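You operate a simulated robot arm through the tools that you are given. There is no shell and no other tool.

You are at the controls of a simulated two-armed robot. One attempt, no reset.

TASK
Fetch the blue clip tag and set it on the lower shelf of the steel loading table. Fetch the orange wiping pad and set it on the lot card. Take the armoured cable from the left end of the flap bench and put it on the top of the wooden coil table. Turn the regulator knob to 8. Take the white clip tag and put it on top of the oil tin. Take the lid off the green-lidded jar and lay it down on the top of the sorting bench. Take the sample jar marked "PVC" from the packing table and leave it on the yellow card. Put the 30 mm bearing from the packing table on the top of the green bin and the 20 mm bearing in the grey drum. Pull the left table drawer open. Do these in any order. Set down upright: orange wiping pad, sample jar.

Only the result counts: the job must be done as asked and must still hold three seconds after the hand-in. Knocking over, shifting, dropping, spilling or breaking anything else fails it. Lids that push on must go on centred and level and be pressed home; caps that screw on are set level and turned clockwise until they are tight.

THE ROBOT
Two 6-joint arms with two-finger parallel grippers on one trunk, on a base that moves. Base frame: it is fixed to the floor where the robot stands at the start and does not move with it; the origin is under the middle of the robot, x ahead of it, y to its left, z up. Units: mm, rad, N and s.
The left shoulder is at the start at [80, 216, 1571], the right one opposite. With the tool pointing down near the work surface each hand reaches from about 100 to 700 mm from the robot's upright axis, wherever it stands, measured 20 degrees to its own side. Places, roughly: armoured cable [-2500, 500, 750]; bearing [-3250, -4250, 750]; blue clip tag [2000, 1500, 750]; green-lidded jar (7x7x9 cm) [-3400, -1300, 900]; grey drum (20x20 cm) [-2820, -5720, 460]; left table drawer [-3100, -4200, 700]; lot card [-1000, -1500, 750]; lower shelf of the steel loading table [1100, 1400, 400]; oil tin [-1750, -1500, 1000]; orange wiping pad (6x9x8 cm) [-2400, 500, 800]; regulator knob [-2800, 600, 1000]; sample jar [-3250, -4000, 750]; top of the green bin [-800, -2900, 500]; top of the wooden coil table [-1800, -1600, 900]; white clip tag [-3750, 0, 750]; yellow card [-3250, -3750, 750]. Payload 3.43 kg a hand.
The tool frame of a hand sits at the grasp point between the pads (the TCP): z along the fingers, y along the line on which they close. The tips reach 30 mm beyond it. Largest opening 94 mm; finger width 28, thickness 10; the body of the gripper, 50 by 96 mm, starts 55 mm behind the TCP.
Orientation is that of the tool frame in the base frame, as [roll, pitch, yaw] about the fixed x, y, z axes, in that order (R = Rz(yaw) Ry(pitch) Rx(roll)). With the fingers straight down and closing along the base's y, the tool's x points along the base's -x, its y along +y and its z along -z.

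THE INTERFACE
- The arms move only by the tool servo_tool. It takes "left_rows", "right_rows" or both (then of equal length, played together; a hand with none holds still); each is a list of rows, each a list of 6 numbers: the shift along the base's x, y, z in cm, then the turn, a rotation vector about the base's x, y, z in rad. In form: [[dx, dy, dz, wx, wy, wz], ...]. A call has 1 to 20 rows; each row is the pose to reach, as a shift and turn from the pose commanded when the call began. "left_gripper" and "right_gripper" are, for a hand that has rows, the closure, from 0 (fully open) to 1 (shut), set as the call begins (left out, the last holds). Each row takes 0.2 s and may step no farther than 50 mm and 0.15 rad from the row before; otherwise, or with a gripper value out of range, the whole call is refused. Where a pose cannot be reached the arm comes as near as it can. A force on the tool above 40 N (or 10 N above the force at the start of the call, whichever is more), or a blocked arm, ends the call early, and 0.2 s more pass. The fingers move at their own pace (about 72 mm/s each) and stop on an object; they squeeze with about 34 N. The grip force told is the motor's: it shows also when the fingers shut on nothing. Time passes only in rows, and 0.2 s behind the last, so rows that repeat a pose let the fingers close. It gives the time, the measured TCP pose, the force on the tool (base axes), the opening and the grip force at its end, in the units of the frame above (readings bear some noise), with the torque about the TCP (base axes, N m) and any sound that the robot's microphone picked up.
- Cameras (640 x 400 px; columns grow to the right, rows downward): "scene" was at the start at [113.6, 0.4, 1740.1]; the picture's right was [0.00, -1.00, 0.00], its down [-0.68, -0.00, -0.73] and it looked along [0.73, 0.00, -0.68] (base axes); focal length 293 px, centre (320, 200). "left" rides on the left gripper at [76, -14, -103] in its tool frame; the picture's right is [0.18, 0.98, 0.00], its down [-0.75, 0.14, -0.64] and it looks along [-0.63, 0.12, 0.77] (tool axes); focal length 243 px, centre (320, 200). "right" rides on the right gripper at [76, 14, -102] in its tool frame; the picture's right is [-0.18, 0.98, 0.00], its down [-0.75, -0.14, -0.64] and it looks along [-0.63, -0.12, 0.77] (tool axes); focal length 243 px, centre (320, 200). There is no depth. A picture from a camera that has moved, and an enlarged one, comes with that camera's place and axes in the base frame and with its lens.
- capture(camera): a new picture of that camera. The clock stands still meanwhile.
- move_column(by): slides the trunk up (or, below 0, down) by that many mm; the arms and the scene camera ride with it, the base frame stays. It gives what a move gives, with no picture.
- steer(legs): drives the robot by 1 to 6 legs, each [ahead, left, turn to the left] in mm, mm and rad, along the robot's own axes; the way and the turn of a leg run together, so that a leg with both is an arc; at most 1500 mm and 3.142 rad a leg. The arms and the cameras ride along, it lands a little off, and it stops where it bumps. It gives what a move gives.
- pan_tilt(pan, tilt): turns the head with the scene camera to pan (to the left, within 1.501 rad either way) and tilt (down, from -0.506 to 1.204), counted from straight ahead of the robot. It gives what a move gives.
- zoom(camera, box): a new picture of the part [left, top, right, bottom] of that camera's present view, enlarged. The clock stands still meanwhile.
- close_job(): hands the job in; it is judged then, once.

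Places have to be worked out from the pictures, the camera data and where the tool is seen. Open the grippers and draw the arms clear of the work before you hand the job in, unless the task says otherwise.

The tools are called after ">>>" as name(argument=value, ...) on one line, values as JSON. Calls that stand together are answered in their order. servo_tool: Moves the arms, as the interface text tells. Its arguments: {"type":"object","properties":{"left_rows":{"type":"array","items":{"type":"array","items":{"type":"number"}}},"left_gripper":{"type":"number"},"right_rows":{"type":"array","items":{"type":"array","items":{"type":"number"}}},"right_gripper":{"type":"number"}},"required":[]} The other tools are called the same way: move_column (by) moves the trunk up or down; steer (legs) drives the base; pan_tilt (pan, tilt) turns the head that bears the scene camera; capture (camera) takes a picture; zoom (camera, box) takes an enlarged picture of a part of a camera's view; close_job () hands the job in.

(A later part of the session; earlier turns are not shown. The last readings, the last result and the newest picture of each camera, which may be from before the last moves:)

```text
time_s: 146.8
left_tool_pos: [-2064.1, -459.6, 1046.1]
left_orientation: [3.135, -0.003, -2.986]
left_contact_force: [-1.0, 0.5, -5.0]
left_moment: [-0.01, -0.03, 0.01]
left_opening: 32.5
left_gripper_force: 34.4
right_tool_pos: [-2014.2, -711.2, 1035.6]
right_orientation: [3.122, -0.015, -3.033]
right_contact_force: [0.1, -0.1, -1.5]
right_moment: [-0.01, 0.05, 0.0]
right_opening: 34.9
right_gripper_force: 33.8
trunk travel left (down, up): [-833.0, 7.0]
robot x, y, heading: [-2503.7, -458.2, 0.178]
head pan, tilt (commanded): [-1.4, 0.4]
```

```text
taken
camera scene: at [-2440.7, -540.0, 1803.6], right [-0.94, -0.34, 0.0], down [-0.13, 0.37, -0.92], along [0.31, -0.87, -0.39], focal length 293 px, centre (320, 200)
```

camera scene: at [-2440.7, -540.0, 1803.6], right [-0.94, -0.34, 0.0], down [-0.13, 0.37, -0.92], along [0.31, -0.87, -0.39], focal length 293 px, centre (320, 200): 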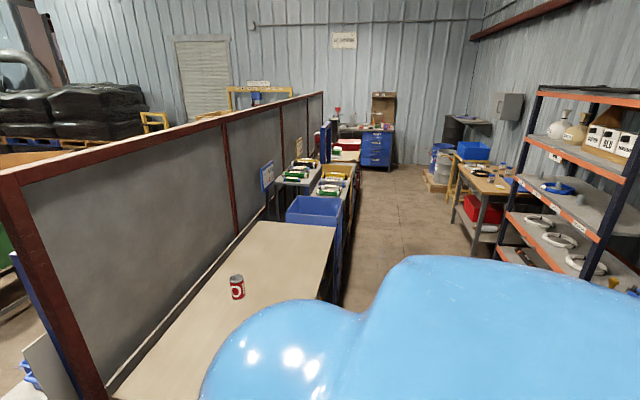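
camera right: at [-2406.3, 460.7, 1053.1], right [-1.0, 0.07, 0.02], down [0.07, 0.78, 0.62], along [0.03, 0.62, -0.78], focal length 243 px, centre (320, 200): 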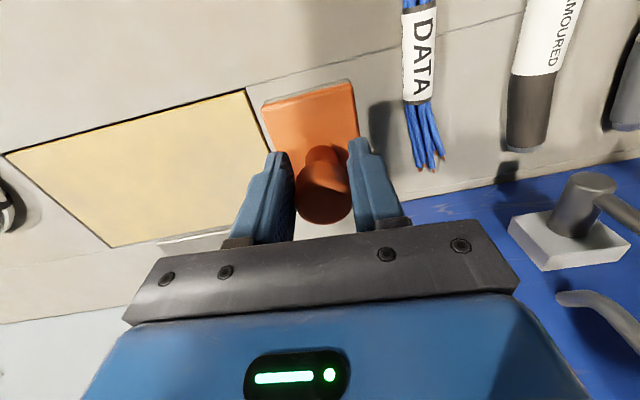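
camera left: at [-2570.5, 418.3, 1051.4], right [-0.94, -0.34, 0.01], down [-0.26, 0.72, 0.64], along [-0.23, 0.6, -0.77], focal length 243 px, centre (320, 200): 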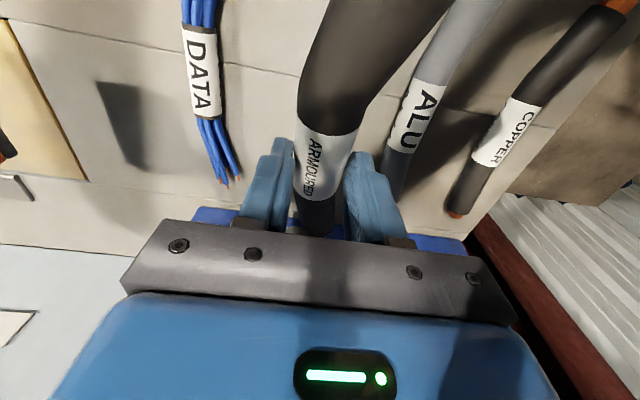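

The coil table (brown top, against the partition) holds the red oil tin and a paper; its front edge runs from about (-2075,-928). I back up 100 mm and slide right to stand before it.

>>> steer(legs=[[-120, 0, 0], [0, -1150, 0]])

>>> pan_tilt(pan=0.0, tilt=0.75)

>>> capture(camera="scene")

>>> capture(camera="left")

```text
time_s: 153.4
left_tool_pos: [-1986.6, -1602.0, 1048.3]
left_orientation: [3.136, -0.001, -2.992]
left_contact_force: [0.0, -0.2, -5.0]
left_moment: [-0.01, 0.0, -0.01]
left_opening: 32.7
left_gripper_force: 33.7
right_tool_pos: [-1938.2, -1856.1, 1035.6]
right_orientation: [3.12, -0.016, -3.039]
right_contact_force: [0.0, 1.0, -1.5]
right_moment: [-0.05, 0.0, 0.0]
right_opening: 35.2
right_gripper_force: 34.6
trunk travel left (down, up): [-833.0, 7.0]
robot x, y, heading: [-2426.5, -1601.4, 0.172]
head pan, tilt (commanded): [-1.4, 0.4]
```

```text
time_s: 155.0
left_tool_pos: [-1985.8, -1604.1, 1048.1]
left_orientation: [3.135, -0.001, -2.991]
left_contact_force: [-0.3, -0.5, -4.1]
left_moment: [0.0, 0.0, 0.02]
left_opening: 32.4
left_gripper_force: 34.2
right_tool_pos: [-1937.5, -1856.7, 1036.0]
right_orientation: [3.122, -0.015, -3.038]
right_contact_force: [-0.3, 0.9, -1.5]
right_moment: [0.01, 0.0, -0.01]
right_opening: 35.0
right_gripper_force: 33.8
trunk travel left (down, up): [-833.0, 7.0]
robot x, y, heading: [-2425.4, -1595.4, 0.174]
head pan, tilt (commanded): [0.0, 0.75]
```

```text
taken
camera scene: at [-2312.6, -1580.7, 1772.5], right [0.17, -0.99, 0.0], down [-0.67, -0.11, -0.73], along [0.72, 0.12, -0.68], focal length 293 px, centre (320, 200)
```

scene: 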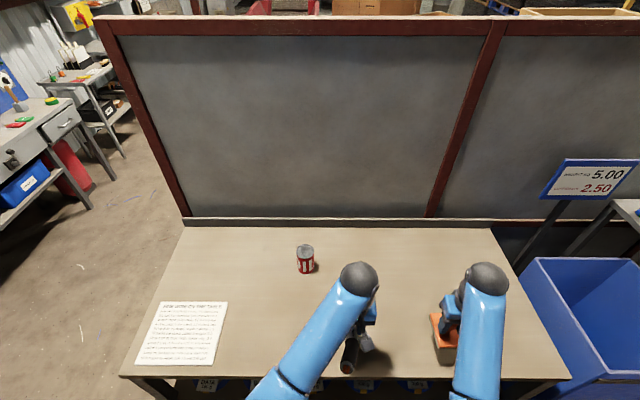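

```text
taken
camera left: at [-2058.2, -1630.2, 1149.9], right [-0.33, 0.94, 0.01], down [0.73, 0.25, 0.64], along [0.6, 0.22, -0.77], focal length 243 px, centre (320, 200)
```

left: 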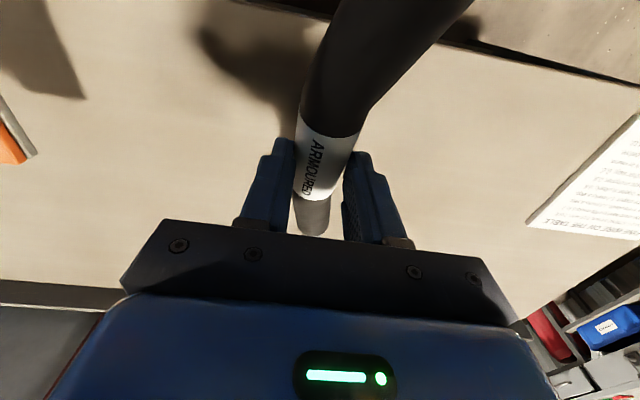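

The tin stands near (-1740,-1433), the table top is at z≈850–900, front edge x≈-2050 here. I extend the left hand over a clear spot and lower the cable.

>>> servo_tool(left_rows=[[4, -0.7, 0, 0, 0, 0], [8, -1.4, -2, 0, 0, 0], [11.8, -2, -5, 0, 0, 0], [11.8, -2, -9, 0, 0, 0], [11.8, -2, -10.5, 0, 0, 0]])

>>> capture(camera="scene")

>>> capture(camera="left")

```text
time_s: 156.2
left_tool_pos: [-1869.3, -1622.3, 943.2]
left_orientation: [3.138, 0.004, -2.989]
left_contact_force: [0.8, -0.1, 1.8]
left_moment: [0.15, -0.69, 0.03]
left_opening: 32.6
left_gripper_force: 33.8
right_tool_pos: [-1938.8, -1856.4, 1036.9]
right_orientation: [3.12, -0.014, -3.041]
right_contact_force: [-0.2, 0.7, -1.4]
right_moment: [-0.01, 0.01, 0.0]
right_opening: 34.9
right_gripper_force: 33.9
trunk travel left (down, up): [-833.0, 7.0]
robot x, y, heading: [-2427.1, -1593.9, 0.165]
head pan, tilt (commanded): [0.0, 0.75]
```

```text
taken
camera scene: at [-2314.6, -1580.4, 1772.8], right [0.17, -0.99, 0.0], down [-0.67, -0.12, -0.73], along [0.72, 0.12, -0.68], focal length 293 px, centre (320, 200)
```

scene: 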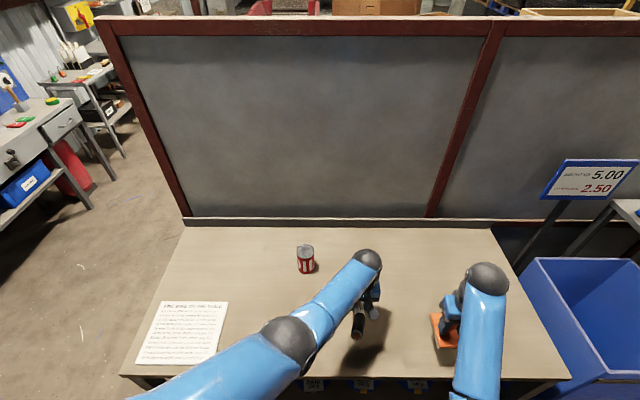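

```text
taken
camera left: at [-1940.9, -1649.9, 1045.7], right [-0.33, 0.94, 0.0], down [0.72, 0.25, 0.65], along [0.61, 0.22, -0.76], focal length 243 px, centre (320, 200)
```

left: 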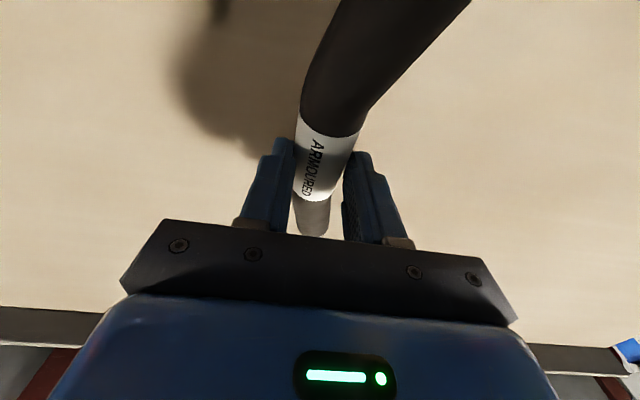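

A contact shows (force went from -5 to +2 N with a moment), so one end of the cable is touching: the table top is about z≈900. I lower a few mm more in small steps.

>>> servo_tool(left_rows=[[0, 0, -0.2, 0, 0, 0], [0, 0, -0.4, 0, 0, 0]])

```text
time_s: 156.8
left_tool_pos: [-1868.5, -1623.7, 939.0]
left_orientation: [3.133, 0.001, -2.99]
left_contact_force: [-4.1, 0.9, 8.2]
left_moment: [0.28, -0.79, 0.14]
left_opening: 32.9
left_gripper_force: 34.4
right_tool_pos: [-1940.1, -1857.4, 1036.5]
right_orientation: [3.122, -0.015, -3.039]
right_contact_force: [0.0, -0.1, -1.0]
right_moment: [0.01, 0.01, -0.02]
right_opening: 35.1
right_gripper_force: 33.4
trunk travel left (down, up): [-833.0, 7.0]
robot x, y, heading: [-2428.2, -1599.7, 0.171]
head pan, tilt (commanded): [0.0, 0.75]
```

The far end touches first; I lower 3 mm more, then open the left gripper.

>>> servo_tool(left_rows=[[0, 0, -0.15, 0, 0, 0], [0, 0, -0.3, 0, 0, 0]])

>>> servo_tool(left_rows=[[0, 0, 0, 0, 0, 0], [0, 0, 0, 0, 0, 0], [0, 0, 0, 0, 0, 0]], left_gripper=0.3)

>>> servo_tool(left_rows=[[0, 0, 3, 0, 0, 0], [0, 0, 7, 0, 0, 0], [0, 0, 11, 0, 0, 0], [-4, -0.7, 12, 0, 0, 0]])

>>> capture(camera="left")

>>> capture(camera="scene")

```text
time_s: 157.4
left_tool_pos: [-1870.0, -1622.5, 936.4]
left_orientation: [3.133, 0.001, -2.992]
left_contact_force: [-5.2, -1.4, 7.7]
left_moment: [0.13, -0.78, -0.04]
left_opening: 32.6
left_gripper_force: 33.9
right_tool_pos: [-1939.5, -1856.9, 1036.3]
right_orientation: [3.12, -0.015, -3.039]
right_contact_force: [-0.8, 0.3, -1.3]
right_moment: [-0.01, -0.01, 0.0]
right_opening: 35.0
right_gripper_force: 34.3
trunk travel left (down, up): [-833.0, 7.0]
robot x, y, heading: [-2426.3, -1599.5, 0.168]
head pan, tilt (commanded): [0.0, 0.75]
```

```text
time_s: 158.2
left_tool_pos: [-1868.5, -1622.4, 935.8]
left_orientation: [3.134, 0.001, -2.992]
left_contact_force: [1.3, -0.3, -0.4]
left_moment: [0.01, 0.01, 0.0]
left_opening: 65.9
left_gripper_force: 0.1
right_tool_pos: [-1938.3, -1856.2, 1035.8]
right_orientation: [3.123, -0.013, -3.039]
right_contact_force: [-1.1, 0.5, -1.4]
right_moment: [0.04, 0.02, 0.0]
right_opening: 35.0
right_gripper_force: 34.1
trunk travel left (down, up): [-833.0, 7.0]
robot x, y, heading: [-2424.3, -1599.4, 0.172]
head pan, tilt (commanded): [0.0, 0.75]
```

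```text
time_s: 159.2
left_tool_pos: [-1910.3, -1630.4, 1056.8]
left_orientation: [3.136, 0.0, -2.992]
left_contact_force: [0.8, 0.0, 0.8]
left_moment: [0.0, 0.0, 0.01]
left_opening: 65.9
left_gripper_force: 0.0
right_tool_pos: [-1939.2, -1855.2, 1036.7]
right_orientation: [3.12, -0.015, -3.038]
right_contact_force: [-0.5, 0.5, -0.2]
right_moment: [0.02, 0.01, 0.0]
right_opening: 35.2
right_gripper_force: 34.3
trunk travel left (down, up): [-833.0, 7.0]
robot x, y, heading: [-2426.4, -1595.5, 0.17]
head pan, tilt (commanded): [0.0, 0.75]
```

```text
taken
camera left: at [-1982.8, -1656.7, 1159.2], right [-0.33, 0.94, 0.01], down [0.72, 0.25, 0.64], along [0.61, 0.22, -0.77], focal length 243 px, centre (320, 200)
```

left: 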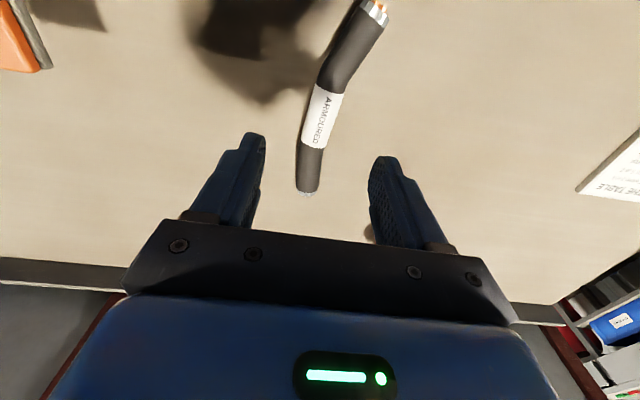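

```text
taken
camera scene: at [-2315.0, -1580.6, 1772.7], right [0.17, -0.99, 0.0], down [-0.67, -0.12, -0.73], along [0.72, 0.12, -0.68], focal length 293 px, centre (320, 200)
```

scene: 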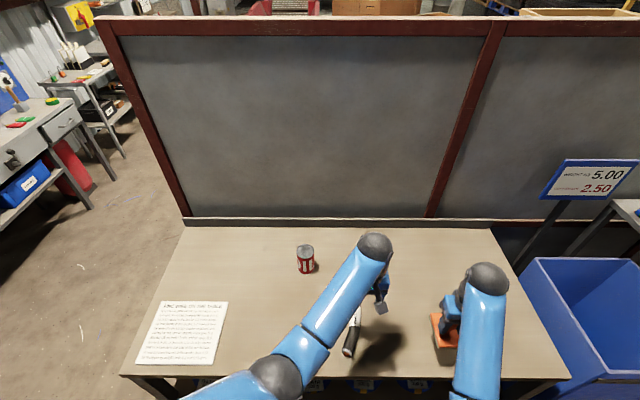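

The cable rests on the coil table. I zoom in on the oil tin to know its top for later.

>>> zoom(camera="scene", box=[280, 235, 336, 285])

>>> servo_tool(left_rows=[[-4, -0.7, 0, 0, 0, 0], [-8, -1.4, 0, 0, 0, 0], [-12, -2, 0, 0, 0, 0]])

```text
8.00 times, centred on (308, 260) of scene
camera zoom: at [-2315.0, -1580.6, 1772.7], right [0.17, -0.99, 0.0], down [-0.67, -0.12, -0.73], along [0.72, 0.12, -0.68], focal length 2346 px, centre (416, -280)
```

zoom: 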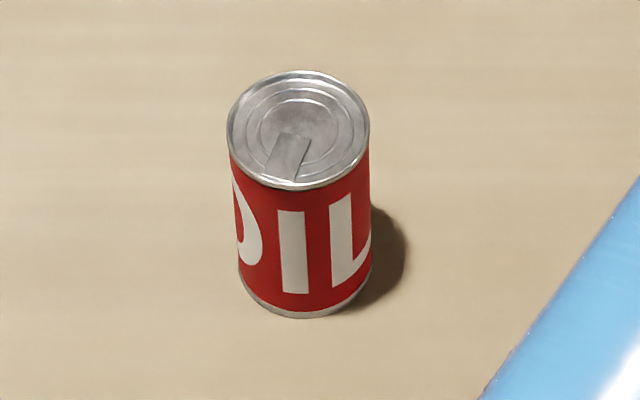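

```text
time_s: 160.0
left_tool_pos: [-2030.3, -1651.6, 1056.9]
left_orientation: [3.136, 0.001, -2.99]
left_contact_force: [-1.0, -0.7, -0.4]
left_moment: [0.01, 0.0, 0.01]
left_opening: 65.8
left_gripper_force: 0.0
right_tool_pos: [-1939.5, -1855.8, 1036.0]
right_orientation: [3.12, -0.013, -3.038]
right_contact_force: [0.2, 0.3, -1.0]
right_moment: [-0.01, 0.04, -0.04]
right_opening: 35.2
right_gripper_force: 34.0
trunk travel left (down, up): [-833.0, 7.0]
robot x, y, heading: [-2427.6, -1598.9, 0.169]
head pan, tilt (commanded): [0.0, 0.75]
```

The tin (58 mm wide, ~87 mm tall) has its top centre near (-1740,-1437,992). Now I go to the sorting bench: back off, slide left into the open aisle, and turn around.

>>> steer(legs=[[-250, 0, 0], [0, 840, 0], [0, 0, 3.13]])

>>> pan_tilt(pan=-0.3, tilt=0.5)

>>> capture(camera="scene")

>>> pan_tilt(pan=0.5, tilt=0.4)

>>> capture(camera="scene")

```text
time_s: 173.0
left_tool_pos: [-3199.0, -752.4, 1055.1]
left_orientation: [3.134, 0.001, 0.101]
left_contact_force: [-0.1, -0.3, 0.6]
left_moment: [0.02, -0.03, -0.01]
left_opening: 65.9
left_gripper_force: 0.1
right_tool_pos: [-3279.3, -544.5, 1035.8]
right_orientation: [3.12, -0.017, 0.052]
right_contact_force: [0.4, 0.2, -1.0]
right_moment: [0.03, -0.01, -0.03]
right_opening: 34.2
right_gripper_force: 34.1
trunk travel left (down, up): [-833.0, 7.0]
robot x, y, heading: [-2806.1, -828.9, -3.021]
head pan, tilt (commanded): [0.0, 0.75]
```

```text
time_s: 173.8
left_tool_pos: [-3197.8, -754.1, 1055.3]
left_orientation: [3.136, -0.002, 0.101]
left_contact_force: [-0.2, -0.4, -0.5]
left_moment: [-0.03, -0.01, 0.01]
left_opening: 65.9
left_gripper_force: 0.1
right_tool_pos: [-3277.8, -545.8, 1036.1]
right_orientation: [3.121, -0.017, 0.054]
right_contact_force: [-0.6, 0.3, -1.1]
right_moment: [0.03, -0.03, -0.04]
right_opening: 33.3
right_gripper_force: 33.9
trunk travel left (down, up): [-833.0, 7.0]
robot x, y, heading: [-2809.4, -827.0, -3.02]
head pan, tilt (commanded): [-0.3, 0.499]
```

```text
taken
camera scene: at [-2924.4, -813.6, 1794.5], right [0.18, 0.98, 0.0], down [0.47, -0.09, -0.88], along [-0.86, 0.16, -0.48], focal length 293 px, centre (320, 200)
```

scene: 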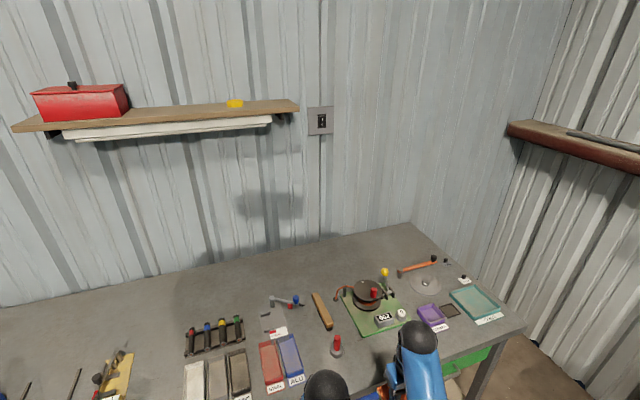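

```text
time_s: 174.9
left_tool_pos: [-3197.9, -753.4, 1055.3]
left_orientation: [3.135, -0.003, 0.1]
left_contact_force: [-0.3, 0.0, -0.9]
left_moment: [-0.03, 0.0, -0.02]
left_opening: 65.7
left_gripper_force: 0.2
right_tool_pos: [-3279.4, -545.8, 1036.2]
right_orientation: [3.121, -0.018, 0.055]
right_contact_force: [-0.3, -0.6, -0.2]
right_moment: [0.01, 0.0, 0.03]
right_opening: 33.0
right_gripper_force: 33.9
trunk travel left (down, up): [-833.0, 7.0]
robot x, y, heading: [-2801.2, -828.5, -3.019]
head pan, tilt (commanded): [0.499, 0.4]
```

```text
taken
camera scene: at [-2910.4, -883.5, 1803.7], right [-0.58, 0.81, 0.0], down [0.32, 0.23, -0.92], along [-0.75, -0.53, -0.39], focal length 293 px, centre (320, 200)
```

scene: 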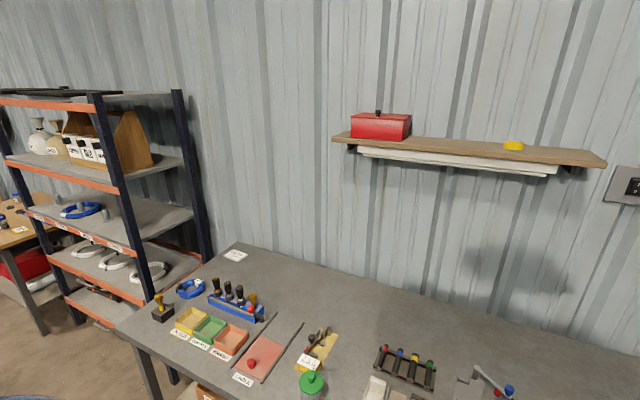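

The right grip opening has crept from 35.4 to 33.0 mm, so the pad may be slipping. I look at the pad in the right hand now.

>>> capture(camera="right")

>>> servo_tool(right_rows=[[0, 0, 0, 0, 0, 0]])

```text
taken
camera right: at [-3202.9, -554.4, 1139.6], right [-0.13, -0.99, 0.02], down [-0.77, 0.11, 0.63], along [-0.62, 0.07, -0.78], focal length 243 px, centre (320, 200)
```

right: 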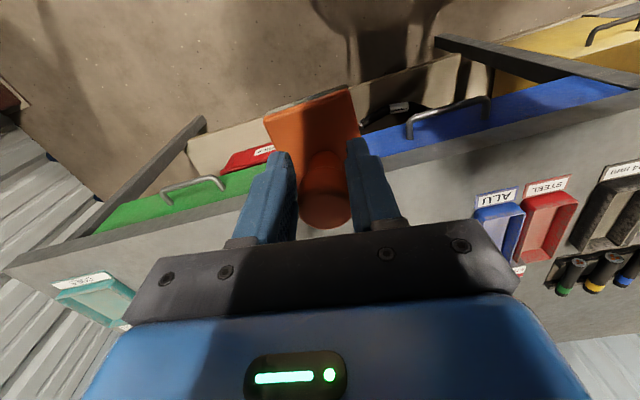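

```text
time_s: 175.3
left_tool_pos: [-3198.7, -754.0, 1055.5]
left_orientation: [3.136, -0.001, 0.101]
left_contact_force: [-0.6, -0.1, 0.3]
left_moment: [0.02, -0.01, -0.02]
left_opening: 66.0
left_gripper_force: 0.1
right_tool_pos: [-3278.9, -545.4, 1035.6]
right_orientation: [3.121, -0.016, 0.055]
right_contact_force: [-0.1, -0.2, -0.7]
right_moment: [0.02, -0.06, 0.01]
right_opening: 33.1
right_gripper_force: 34.0
trunk travel left (down, up): [-833.0, 7.0]
robot x, y, heading: [-2809.3, -828.8, -3.022]
head pan, tilt (commanded): [0.499, 0.4]
```

The pad still sits well in the grip. The bench ahead holds sorted trays and a green-lidded jar; I zoom in for the white clip tag at its right end and for the jar.

>>> zoom(camera="scene", box=[140, 240, 400, 400])

>>> pan_tilt(pan=-0.3, tilt=0.6)

>>> zoom(camera="scene", box=[320, 180, 540, 340])

```text
2.46 times, centred on (270, 320) of scene
camera zoom: at [-2910.4, -883.4, 1803.7], right [-0.58, 0.81, 0.0], down [0.32, 0.23, -0.92], along [-0.75, -0.53, -0.39], focal length 722 px, centre (443, -95)
```

zoom: 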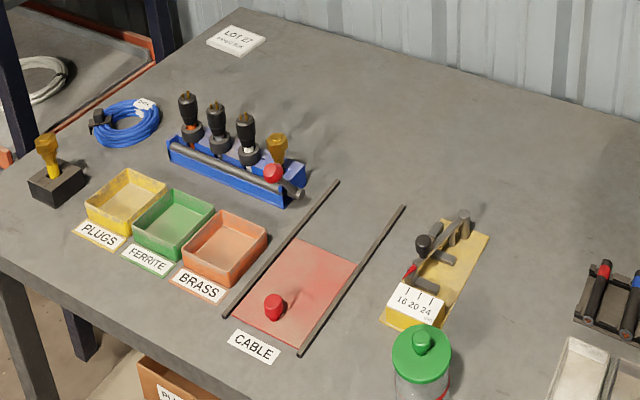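

```text
time_s: 176.5
left_tool_pos: [-3197.5, -754.2, 1055.5]
left_orientation: [3.134, -0.002, 0.101]
left_contact_force: [-0.8, 0.0, -0.6]
left_moment: [-0.02, 0.0, -0.01]
left_opening: 65.9
left_gripper_force: 0.0
right_tool_pos: [-3279.1, -545.8, 1035.9]
right_orientation: [3.122, -0.016, 0.054]
right_contact_force: [0.4, -0.6, 0.5]
right_moment: [-0.01, -0.01, 0.0]
right_opening: 32.8
right_gripper_force: 34.5
trunk travel left (down, up): [-833.0, 7.0]
robot x, y, heading: [-2806.8, -826.1, -3.025]
head pan, tilt (commanded): [-0.3, 0.6]
```

```text
2.50 times, centred on (430, 260) of scene
camera zoom: at [-2921.9, -813.9, 1785.5], right [0.18, 0.98, 0.0], down [0.56, -0.1, -0.82], along [-0.81, 0.15, -0.57], focal length 733 px, centre (45, 50)
```

zoom: 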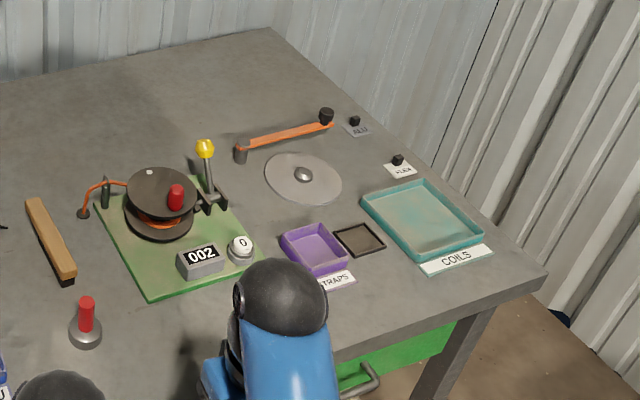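

The white tag (FLEX) lies behind the teal tray at the right end. The right grip still creeps (32.8 mm), so I zoom in on the pad in the hand.

>>> zoom(camera="right", box=[230, 80, 420, 240])

```text
2.50 times, centred on (325, 160) of right
camera zoom: at [-3202.9, -554.3, 1139.6], right [-0.13, -0.99, 0.02], down [-0.77, 0.11, 0.63], along [-0.62, 0.07, -0.78], focal length 606 px, centre (308, 300)
```

zoom: 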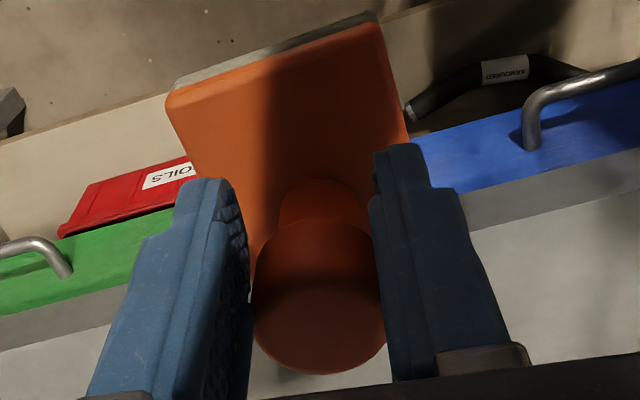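

The knob creep worries me, so I will rest the pad briefly on a clear spot of this bench and regrip it. I look for a free area.

>>> pan_tilt(pan=-0.25, tilt=0.95)

>>> capture(camera="scene")

```text
time_s: 177.3
left_tool_pos: [-3197.8, -753.7, 1054.9]
left_orientation: [3.134, -0.003, 0.1]
left_contact_force: [-0.5, -0.1, -0.1]
left_moment: [-0.01, -0.04, -0.02]
left_opening: 65.7
left_gripper_force: 0.1
right_tool_pos: [-3279.5, -545.5, 1036.6]
right_orientation: [3.121, -0.014, 0.055]
right_contact_force: [-0.2, 0.2, -1.7]
right_moment: [-0.01, -0.03, 0.01]
right_opening: 32.6
right_gripper_force: 33.7
trunk travel left (down, up): [-833.0, 7.0]
robot x, y, heading: [-2806.2, -828.3, -3.025]
head pan, tilt (commanded): [-0.25, 0.949]
```

```text
taken
camera scene: at [-2907.1, -820.3, 1757.1], right [0.13, 0.99, 0.0], down [0.81, -0.11, -0.58], along [-0.58, 0.08, -0.81], focal length 293 px, centre (320, 200)
```

scene: 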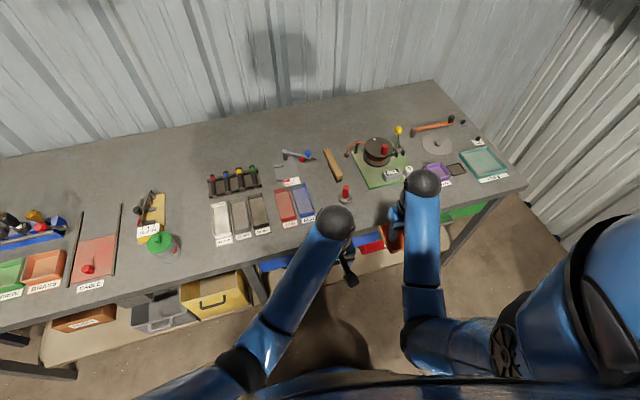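

The front strip of the bench near (-3505,-520) is clear. I drive forward 180 mm so the right hand can set the pad down there.

>>> steer(legs=[[180, 0, 0]])

>>> capture(camera="scene")

>>> capture(camera="right")

```text
time_s: 178.8
left_tool_pos: [-3375.3, -773.1, 1056.6]
left_orientation: [3.134, 0.003, 0.099]
left_contact_force: [0.3, -0.6, 0.8]
left_moment: [-0.01, 0.01, 0.03]
left_opening: 65.7
left_gripper_force: 0.0
right_tool_pos: [-3456.9, -565.2, 1037.3]
right_orientation: [3.119, -0.012, 0.051]
right_contact_force: [-0.1, 0.7, -0.6]
right_moment: [-0.05, 0.0, -0.01]
right_opening: 32.8
right_gripper_force: 34.3
trunk travel left (down, up): [-833.0, 7.0]
robot x, y, heading: [-2982.9, -848.6, -3.023]
head pan, tilt (commanded): [-0.25, 0.949]
```

```text
taken
camera scene: at [-3081.8, -840.9, 1757.5], right [0.13, 0.99, 0.0], down [0.8, -0.11, -0.59], along [-0.58, 0.08, -0.81], focal length 293 px, centre (320, 200)
```

scene: 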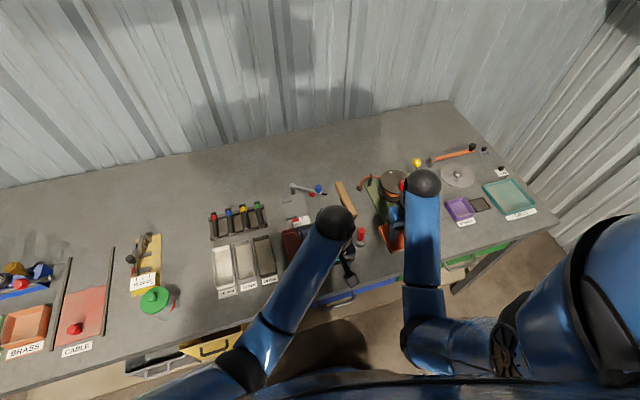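

```text
taken
camera right: at [-3378.8, -574.1, 1140.8], right [-0.13, -0.99, 0.02], down [-0.77, 0.12, 0.63], along [-0.63, 0.07, -0.78], focal length 243 px, centre (320, 200)
```

right: 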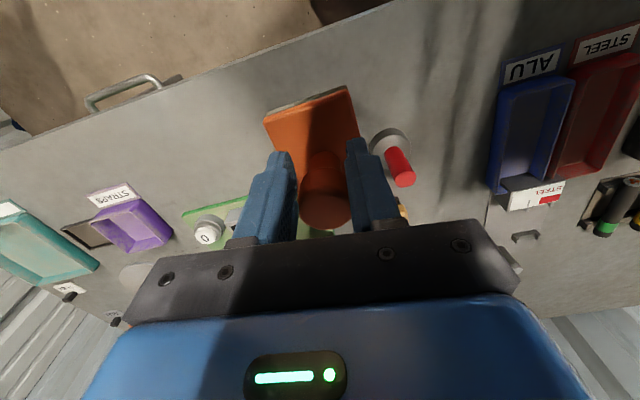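

I see the clear front strip under the pad. I move the right hand to (-3480,-530) and lower it towards the bench.

>>> servo_tool(right_rows=[[-1.2, 1.8, -3, 0, 0, 0], [-2.3, 3.5, -6, 0, 0, 0], [-2.3, 3.5, -10, 0, 0, 0], [-2.3, 3.5, -14, 0, 0, 0]])

>>> capture(camera="right")

```text
time_s: 179.8
left_tool_pos: [-3375.9, -775.6, 1056.6]
left_orientation: [3.136, -0.001, 0.095]
left_contact_force: [-0.1, -1.4, -0.1]
left_moment: [0.0, -0.02, -0.01]
left_opening: 65.8
left_gripper_force: 0.0
right_tool_pos: [-3483.4, -530.8, 910.3]
right_orientation: [3.123, -0.001, 0.049]
right_contact_force: [3.7, -1.3, 12.1]
right_moment: [-0.03, 0.03, 0.02]
right_opening: 0.0
right_gripper_force: 32.9
trunk travel left (down, up): [-833.0, 7.0]
robot x, y, heading: [-2986.5, -849.1, -3.023]
head pan, tilt (commanded): [-0.25, 0.949]
stopped in row 4 (right hand): the force on the tool passed its limit at 89 N (the readings are from after the stop); the commanded pose is now the measured one
```

```text
taken
camera right: at [-3405.5, -540.4, 1012.9], right [-0.14, -0.99, 0.02], down [-0.76, 0.11, 0.64], along [-0.63, 0.07, -0.77], focal length 243 px, centre (320, 200)
```

right: 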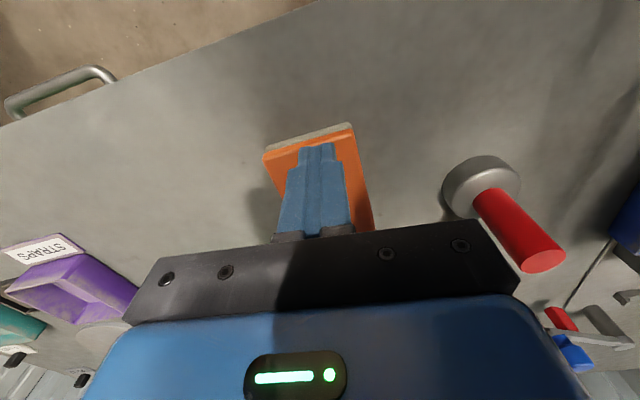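

The pad slipped out of the taper of the handle and landed on the bench; the fingers closed above it. I lift the right hand, open it, and look at how the pad stands.

>>> servo_tool(right_rows=[[0, 0, 3, 0, 0, 0], [0, 0, 7, 0, 0, 0], [0, 0, 11, 0, 0, 0], [0, 0, 14, 0, 0, 0]])

>>> servo_tool(right_rows=[[0, 0, 0, 0, 0, 0], [0, 0, 0, 0, 0, 0], [0, 0, 0, 0, 0, 0]], right_gripper=0.0)

>>> capture(camera="right")

>>> capture(camera="scene")

```text
time_s: 180.8
left_tool_pos: [-3379.3, -772.9, 1055.1]
left_orientation: [3.134, -0.003, 0.097]
left_contact_force: [0.2, 0.4, -0.2]
left_moment: [0.02, -0.01, -0.01]
left_opening: 65.9
left_gripper_force: 0.1
right_tool_pos: [-3485.0, -528.7, 1047.6]
right_orientation: [3.123, -0.003, 0.049]
right_contact_force: [0.2, 1.1, -1.2]
right_moment: [-0.03, -0.01, 0.01]
right_opening: 0.0
right_gripper_force: 33.0
trunk travel left (down, up): [-833.0, 7.0]
robot x, y, heading: [-2982.9, -847.3, -3.025]
head pan, tilt (commanded): [-0.25, 0.949]
```

```text
time_s: 181.7
left_tool_pos: [-3378.4, -773.0, 1056.5]
left_orientation: [3.134, -0.003, 0.096]
left_contact_force: [0.3, -0.8, 0.0]
left_moment: [-0.02, 0.05, -0.02]
left_opening: 66.2
left_gripper_force: 0.0
right_tool_pos: [-3485.7, -528.6, 1047.6]
right_orientation: [3.125, -0.001, 0.049]
right_contact_force: [0.4, 0.4, 0.3]
right_moment: [-0.02, -0.06, 0.03]
right_opening: 94.0
right_gripper_force: 0.0
trunk travel left (down, up): [-833.0, 7.0]
robot x, y, heading: [-2987.9, -849.3, -3.026]
head pan, tilt (commanded): [-0.25, 0.949]
```

```text
taken
camera right: at [-3407.2, -538.5, 1150.9], right [-0.14, -0.99, 0.02], down [-0.76, 0.11, 0.64], along [-0.63, 0.07, -0.77], focal length 243 px, centre (320, 200)
```

right: 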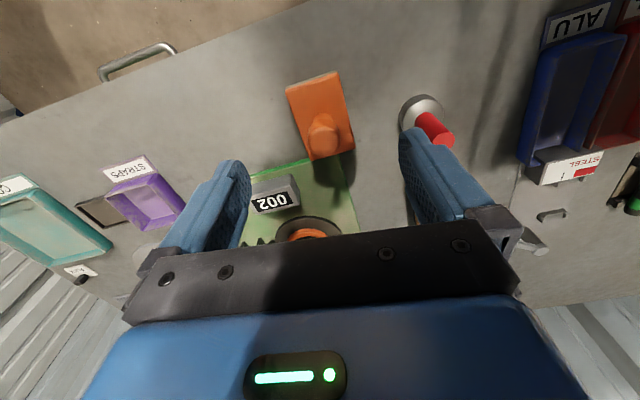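

```text
taken
camera scene: at [-3087.4, -841.2, 1757.0], right [0.13, 0.99, 0.0], down [0.81, -0.11, -0.58], along [-0.58, 0.08, -0.81], focal length 293 px, centre (320, 200)
```

scene: 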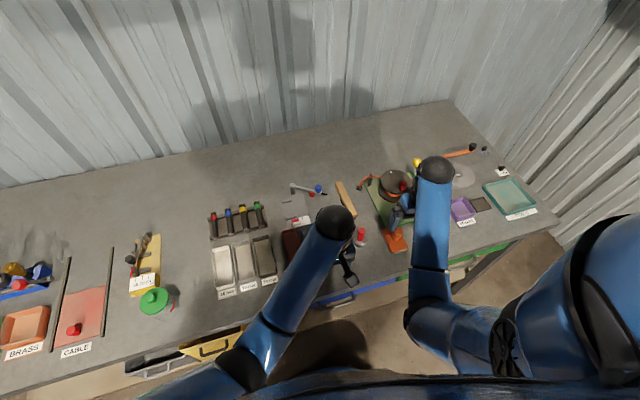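

The pad stands upright on this bench, clear of everything, so I leave it here for now and use free hands for the white tag first. I slide right to the bench's right end.

>>> steer(legs=[[60, -855, 0.038]])

>>> pan_tilt(pan=-0.2, tilt=0.9)

>>> capture(camera="scene")

>>> capture(camera="right")

```text
time_s: 186.2
left_tool_pos: [-3551.2, 64.6, 1056.2]
left_orientation: [3.136, -0.003, 0.125]
left_contact_force: [0.1, 0.2, -0.6]
left_moment: [0.02, 0.01, 0.0]
left_opening: 65.7
left_gripper_force: 0.0
right_tool_pos: [-3665.6, 306.0, 1048.8]
right_orientation: [3.127, -0.001, 0.079]
right_contact_force: [-0.3, 0.1, 0.7]
right_moment: [-0.01, -0.03, 0.0]
right_opening: 93.7
right_gripper_force: 0.0
trunk travel left (down, up): [-833.0, 7.0]
robot x, y, heading: [-3155.9, 1.4, -2.993]
head pan, tilt (commanded): [-0.25, 0.949]
```

```text
time_s: 186.9
left_tool_pos: [-3551.2, 65.4, 1054.7]
left_orientation: [3.134, -0.001, 0.127]
left_contact_force: [-0.7, -0.1, -0.2]
left_moment: [-0.01, 0.02, 0.0]
left_opening: 65.9
left_gripper_force: 0.1
right_tool_pos: [-3664.6, 306.8, 1047.9]
right_orientation: [3.123, -0.002, 0.079]
right_contact_force: [-0.1, -0.3, -0.2]
right_moment: [0.01, -0.03, 0.0]
right_opening: 94.1
right_gripper_force: 0.0
trunk travel left (down, up): [-833.0, 7.0]
robot x, y, heading: [-3155.1, -1.1, -2.996]
head pan, tilt (commanded): [-0.201, 0.901]
```

```text
taken
camera scene: at [-3262.1, 2.1, 1760.7], right [0.06, 1.0, 0.0], down [0.78, -0.04, -0.62], along [-0.62, 0.04, -0.78], focal length 293 px, centre (320, 200)
```

scene: 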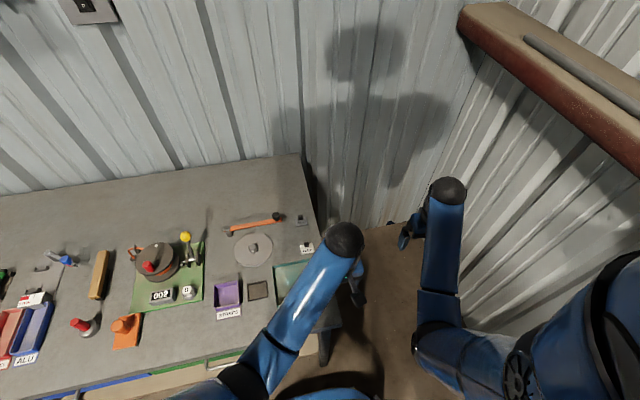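

```text
taken
camera right: at [-3587.7, 299.0, 1151.1], right [-0.11, -0.99, 0.02], down [-0.76, 0.09, 0.64], along [-0.64, 0.06, -0.77], focal length 243 px, centre (320, 200)
```

right: 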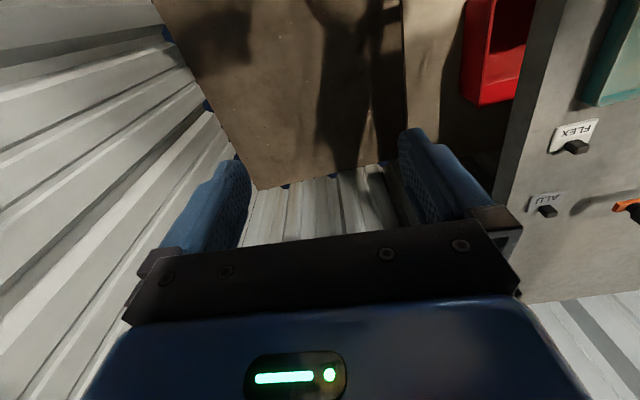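

Triangulating all views gives a bench height of about 860 here and the white tag at about (-3767,-12,865). I move the left hand aside and bring the right hand over the tag.

>>> servo_tool(right_rows=[[-1.4, -4.5, -0.6, 0, 0, 0], [-2.8, -9, -1.2, 0, 0, 0], [-4.2, -13.5, -1.8, 0, 0, 0], [-5.6, -18, -2.4, 0, 0, 0], [-7, -22.5, -3, 0, 0, 0], [-8.4, -27, -3.6, 0, 0, 0], [-9.8, -31, -4.2, 0, 0, 0]], left_rows=[[0.6, -4, 0, 0, 0, 0], [1.2, -8, 0, 0, 0, 0], [1.8, -12, 0, 0, 0, 0], [2.4, -16, 0, 0, 0, 0], [2.7, -18, 0, 0, 0, 0], [2.7, -18, 0, 0, 0, 0], [2.7, -18, 0, 0, 0, 0]], right_gripper=0.45)

>>> capture(camera="right")

>>> capture(camera="scene")

```text
time_s: 188.5
left_tool_pos: [-3526.2, -114.6, 1035.5]
left_orientation: [3.134, 0.002, 0.126]
left_contact_force: [-0.5, -0.5, 0.2]
left_moment: [-0.01, -0.01, 0.0]
left_opening: 65.7
left_gripper_force: 0.1
left hand out of reach, approached as far as the arm can: row 2, 3, 4, 5, 6, 7
right_tool_pos: [-3762.3, -2.3, 1007.0]
right_orientation: [3.125, -0.002, 0.077]
right_contact_force: [-0.1, -0.8, -0.2]
right_moment: [0.02, 0.03, -0.03]
right_opening: 51.7
right_gripper_force: 0.0
trunk travel left (down, up): [-833.0, 7.0]
robot x, y, heading: [-3161.6, 1.0, -2.997]
head pan, tilt (commanded): [-0.201, 0.901]
```

```text
taken
camera right: at [-3685.4, -10.0, 1109.5], right [-0.11, -0.99, 0.02], down [-0.77, 0.09, 0.64], along [-0.63, 0.06, -0.77], focal length 243 px, centre (320, 200)
```

right: 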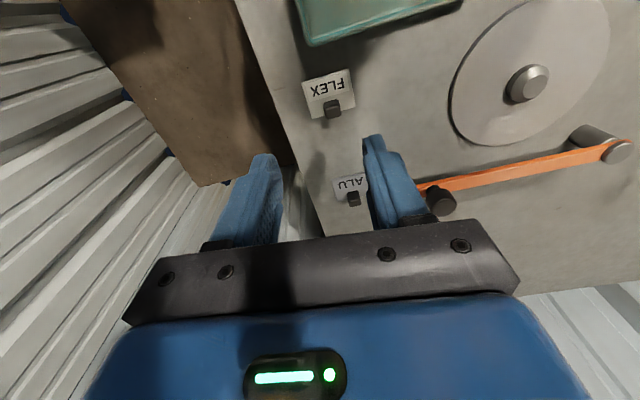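

```text
taken
camera scene: at [-3263.6, 1.7, 1760.6], right [0.06, 1.0, 0.0], down [0.78, -0.04, -0.62], along [-0.62, 0.04, -0.78], focal length 293 px, centre (320, 200)
```

scene: 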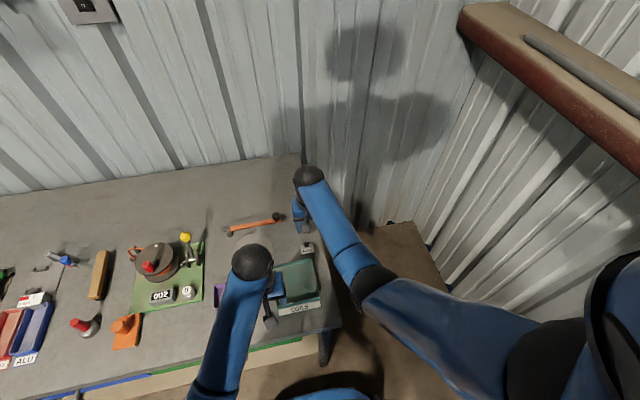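

FLEX is just in front of the hand's axis. I zoom in on it.

>>> zoom(camera="right", box=[270, 50, 398, 210])

```text
2.50 times, centred on (334, 130) of right
camera zoom: at [-3685.4, -10.0, 1109.5], right [-0.11, -0.99, 0.02], down [-0.77, 0.09, 0.64], along [-0.63, 0.06, -0.77], focal length 606 px, centre (285, 375)
```

zoom: 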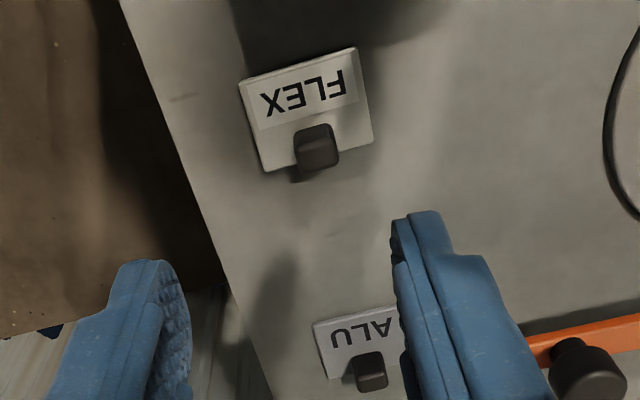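

The clip is at about (-3763.5,-15.7), top z≈885, rotated 0.108 rad relative to the hand. I align and descend partly.

>>> servo_tool(right_rows=[[-0.1, -1.35, 0, 0, 0, 0.108], [-0.1, -1.35, -3, 0, 0, 0.108], [-0.1, -1.35, -6, 0, 0, 0.108], [-0.1, -1.35, -9, 0, 0, 0.108], [-0.1, -1.35, -9, 0, 0, 0.108]])

>>> zoom(camera="right", box=[220, 90, 412, 210])

```text
time_s: 189.7
left_tool_pos: [-3526.1, -112.6, 1036.0]
left_orientation: [3.136, 0.001, 0.126]
left_contact_force: [-0.4, -0.2, -0.3]
left_moment: [0.01, 0.01, 0.04]
left_opening: 66.0
left_gripper_force: 0.0
right_tool_pos: [-3762.7, -18.7, 916.2]
right_orientation: [3.124, -0.003, 0.187]
right_contact_force: [-0.3, 0.0, -0.4]
right_moment: [0.0, 0.02, -0.04]
right_opening: 51.5
right_gripper_force: 0.1
trunk travel left (down, up): [-833.0, 7.0]
robot x, y, heading: [-3158.4, 2.9, -2.993]
head pan, tilt (commanded): [-0.201, 0.901]
```

```text
3.33 times, centred on (316, 150) of right
camera zoom: at [-3684.2, -17.5, 1019.3], right [0.0, -1.0, 0.02], down [-0.77, 0.01, 0.64], along [-0.64, -0.01, -0.77], focal length 809 px, centre (333, 367)
```

zoom: 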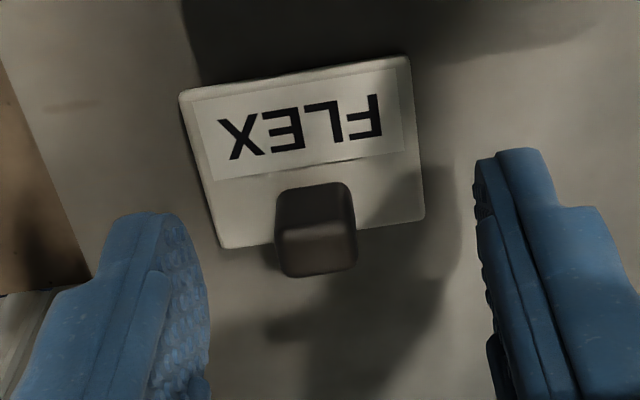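

The clip is about 5 mm farther and 3 mm to +y from the hand's axis. I correct and descend to TCP z≈899.

>>> servo_tool(right_rows=[[-0.5, 0.3, 0, 0, 0, -0.03], [-0.5, 0.3, -0.8, 0, 0, -0.03], [-0.5, 0.3, -1.4, 0, 0, -0.03], [-0.5, 0.3, -1.7, 0, 0, -0.03]])

>>> zoom(camera="right", box=[220, 90, 412, 210])

```text
time_s: 190.7
left_tool_pos: [-3525.2, -113.5, 1036.7]
left_orientation: [3.138, 0.002, 0.124]
left_contact_force: [0.1, 0.4, 0.2]
left_moment: [-0.01, -0.02, -0.04]
left_opening: 65.8
left_gripper_force: 0.1
right_tool_pos: [-3768.3, -14.8, 898.9]
right_orientation: [3.123, -0.002, 0.158]
right_contact_force: [-0.3, -0.2, -0.1]
right_moment: [0.01, -0.02, 0.0]
right_opening: 51.7
right_gripper_force: 0.0
trunk travel left (down, up): [-833.0, 7.0]
robot x, y, heading: [-3154.7, 2.3, -3.002]
head pan, tilt (commanded): [-0.201, 0.901]
```

```text
3.33 times, centred on (316, 150) of right
camera zoom: at [-3690.6, -15.7, 1002.2], right [-0.03, -1.0, 0.02], down [-0.77, 0.03, 0.64], along [-0.64, 0.01, -0.77], focal length 809 px, centre (333, 367)
```

zoom: 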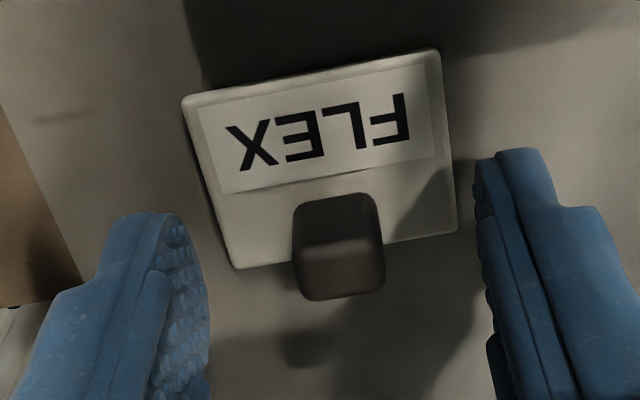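

By scale, the tips are now only a couple of mm above the bench. I rise 6 mm to clear the plate and close on the clip.

>>> servo_tool(right_rows=[[0, 0, 0.6, 0, 0, 0], [0, 0, 0.6, 0, 0, 0]])

>>> servo_tool(right_rows=[[0, 0, 0, 0, 0, 0], [0, 0, 0, 0, 0, 0], [0, 0, 0, 0, 0, 0], [0, 0, 0, 0, 0, 0]], right_gripper=1.0)

>>> zoom(camera="right", box=[220, 90, 412, 210])

```text
time_s: 191.3
left_tool_pos: [-3525.6, -113.9, 1035.2]
left_orientation: [3.135, 0.002, 0.128]
left_contact_force: [-0.3, 0.2, 0.3]
left_moment: [0.01, 0.0, 0.0]
left_opening: 65.8
left_gripper_force: 0.0
right_tool_pos: [-3768.9, -14.2, 905.2]
right_orientation: [3.124, 0.0, 0.157]
right_contact_force: [0.0, -0.2, 0.9]
right_moment: [0.02, -0.02, 0.0]
right_opening: 51.8
right_gripper_force: 0.1
trunk travel left (down, up): [-833.0, 7.0]
robot x, y, heading: [-3157.1, 1.8, -2.995]
head pan, tilt (commanded): [-0.201, 0.901]
```

```text
time_s: 192.3
left_tool_pos: [-3524.1, -112.5, 1036.3]
left_orientation: [3.136, 0.001, 0.126]
left_contact_force: [0.5, 0.1, 0.0]
left_moment: [-0.01, 0.0, -0.01]
left_opening: 65.7
left_gripper_force: 0.0
right_tool_pos: [-3769.1, -14.5, 904.5]
right_orientation: [3.124, -0.003, 0.156]
right_contact_force: [0.3, -0.9, -0.8]
right_moment: [0.03, 0.01, 0.04]
right_opening: 14.2
right_gripper_force: 33.7
trunk travel left (down, up): [-833.0, 7.0]
robot x, y, heading: [-3153.1, 2.4, -2.998]
head pan, tilt (commanded): [-0.201, 0.901]
```

```text
3.33 times, centred on (316, 150) of right
camera zoom: at [-3690.8, -15.4, 1008.1], right [-0.03, -1.0, 0.02], down [-0.77, 0.03, 0.64], along [-0.64, 0.01, -0.77], focal length 809 px, centre (333, 367)
```

zoom: 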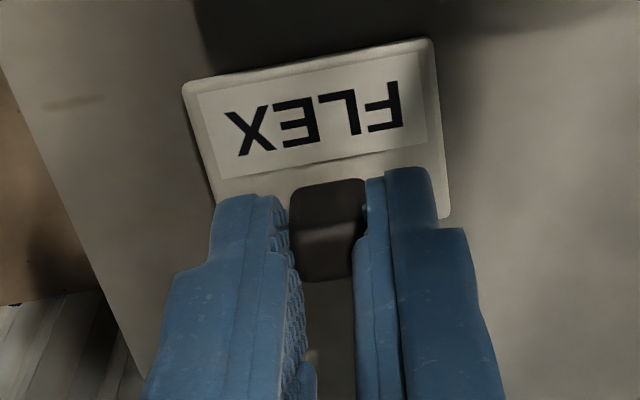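

The white tag is held (14 mm, 34 N). I lift it well clear.

>>> servo_tool(right_rows=[[0, 0, 4, 0, 0, 0], [0, 0, 8, 0, 0, 0], [0, 0, 12, 0, 0, 0], [4, 0.5, 14, 0, 0, 0], [8, 1, 14, 0, 0, 0], [12, 1.5, 14, 0, 0, 0]])

>>> capture(camera="right")

```text
time_s: 193.7
left_tool_pos: [-3524.4, -112.1, 1036.6]
left_orientation: [3.137, 0.003, 0.124]
left_contact_force: [0.0, 0.2, 1.0]
left_moment: [-0.01, 0.0, -0.01]
left_opening: 66.1
left_gripper_force: 0.1
right_tool_pos: [-3646.9, 2.3, 1046.6]
right_orientation: [3.123, -0.003, 0.159]
right_contact_force: [0.3, -1.0, 0.2]
right_moment: [0.01, 0.02, 0.01]
right_opening: 14.1
right_gripper_force: 34.2
trunk travel left (down, up): [-833.0, 7.0]
robot x, y, heading: [-3159.4, 6.2, -2.999]
head pan, tilt (commanded): [-0.201, 0.901]
```

```text
taken
camera right: at [-3569.6, 1.4, 1149.7], right [-0.03, -1.0, 0.02], down [-0.77, 0.03, 0.64], along [-0.64, 0.01, -0.77], focal length 243 px, centre (320, 200)
```

right: 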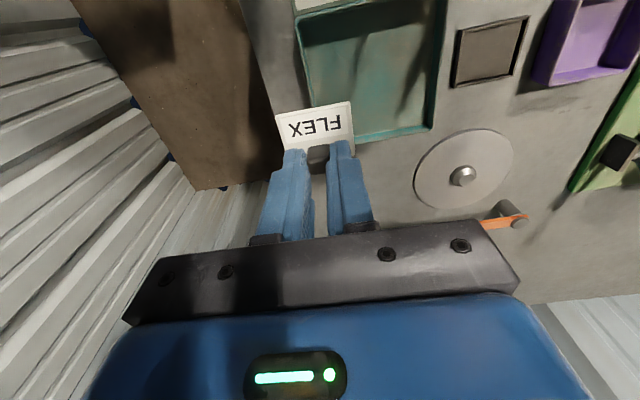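

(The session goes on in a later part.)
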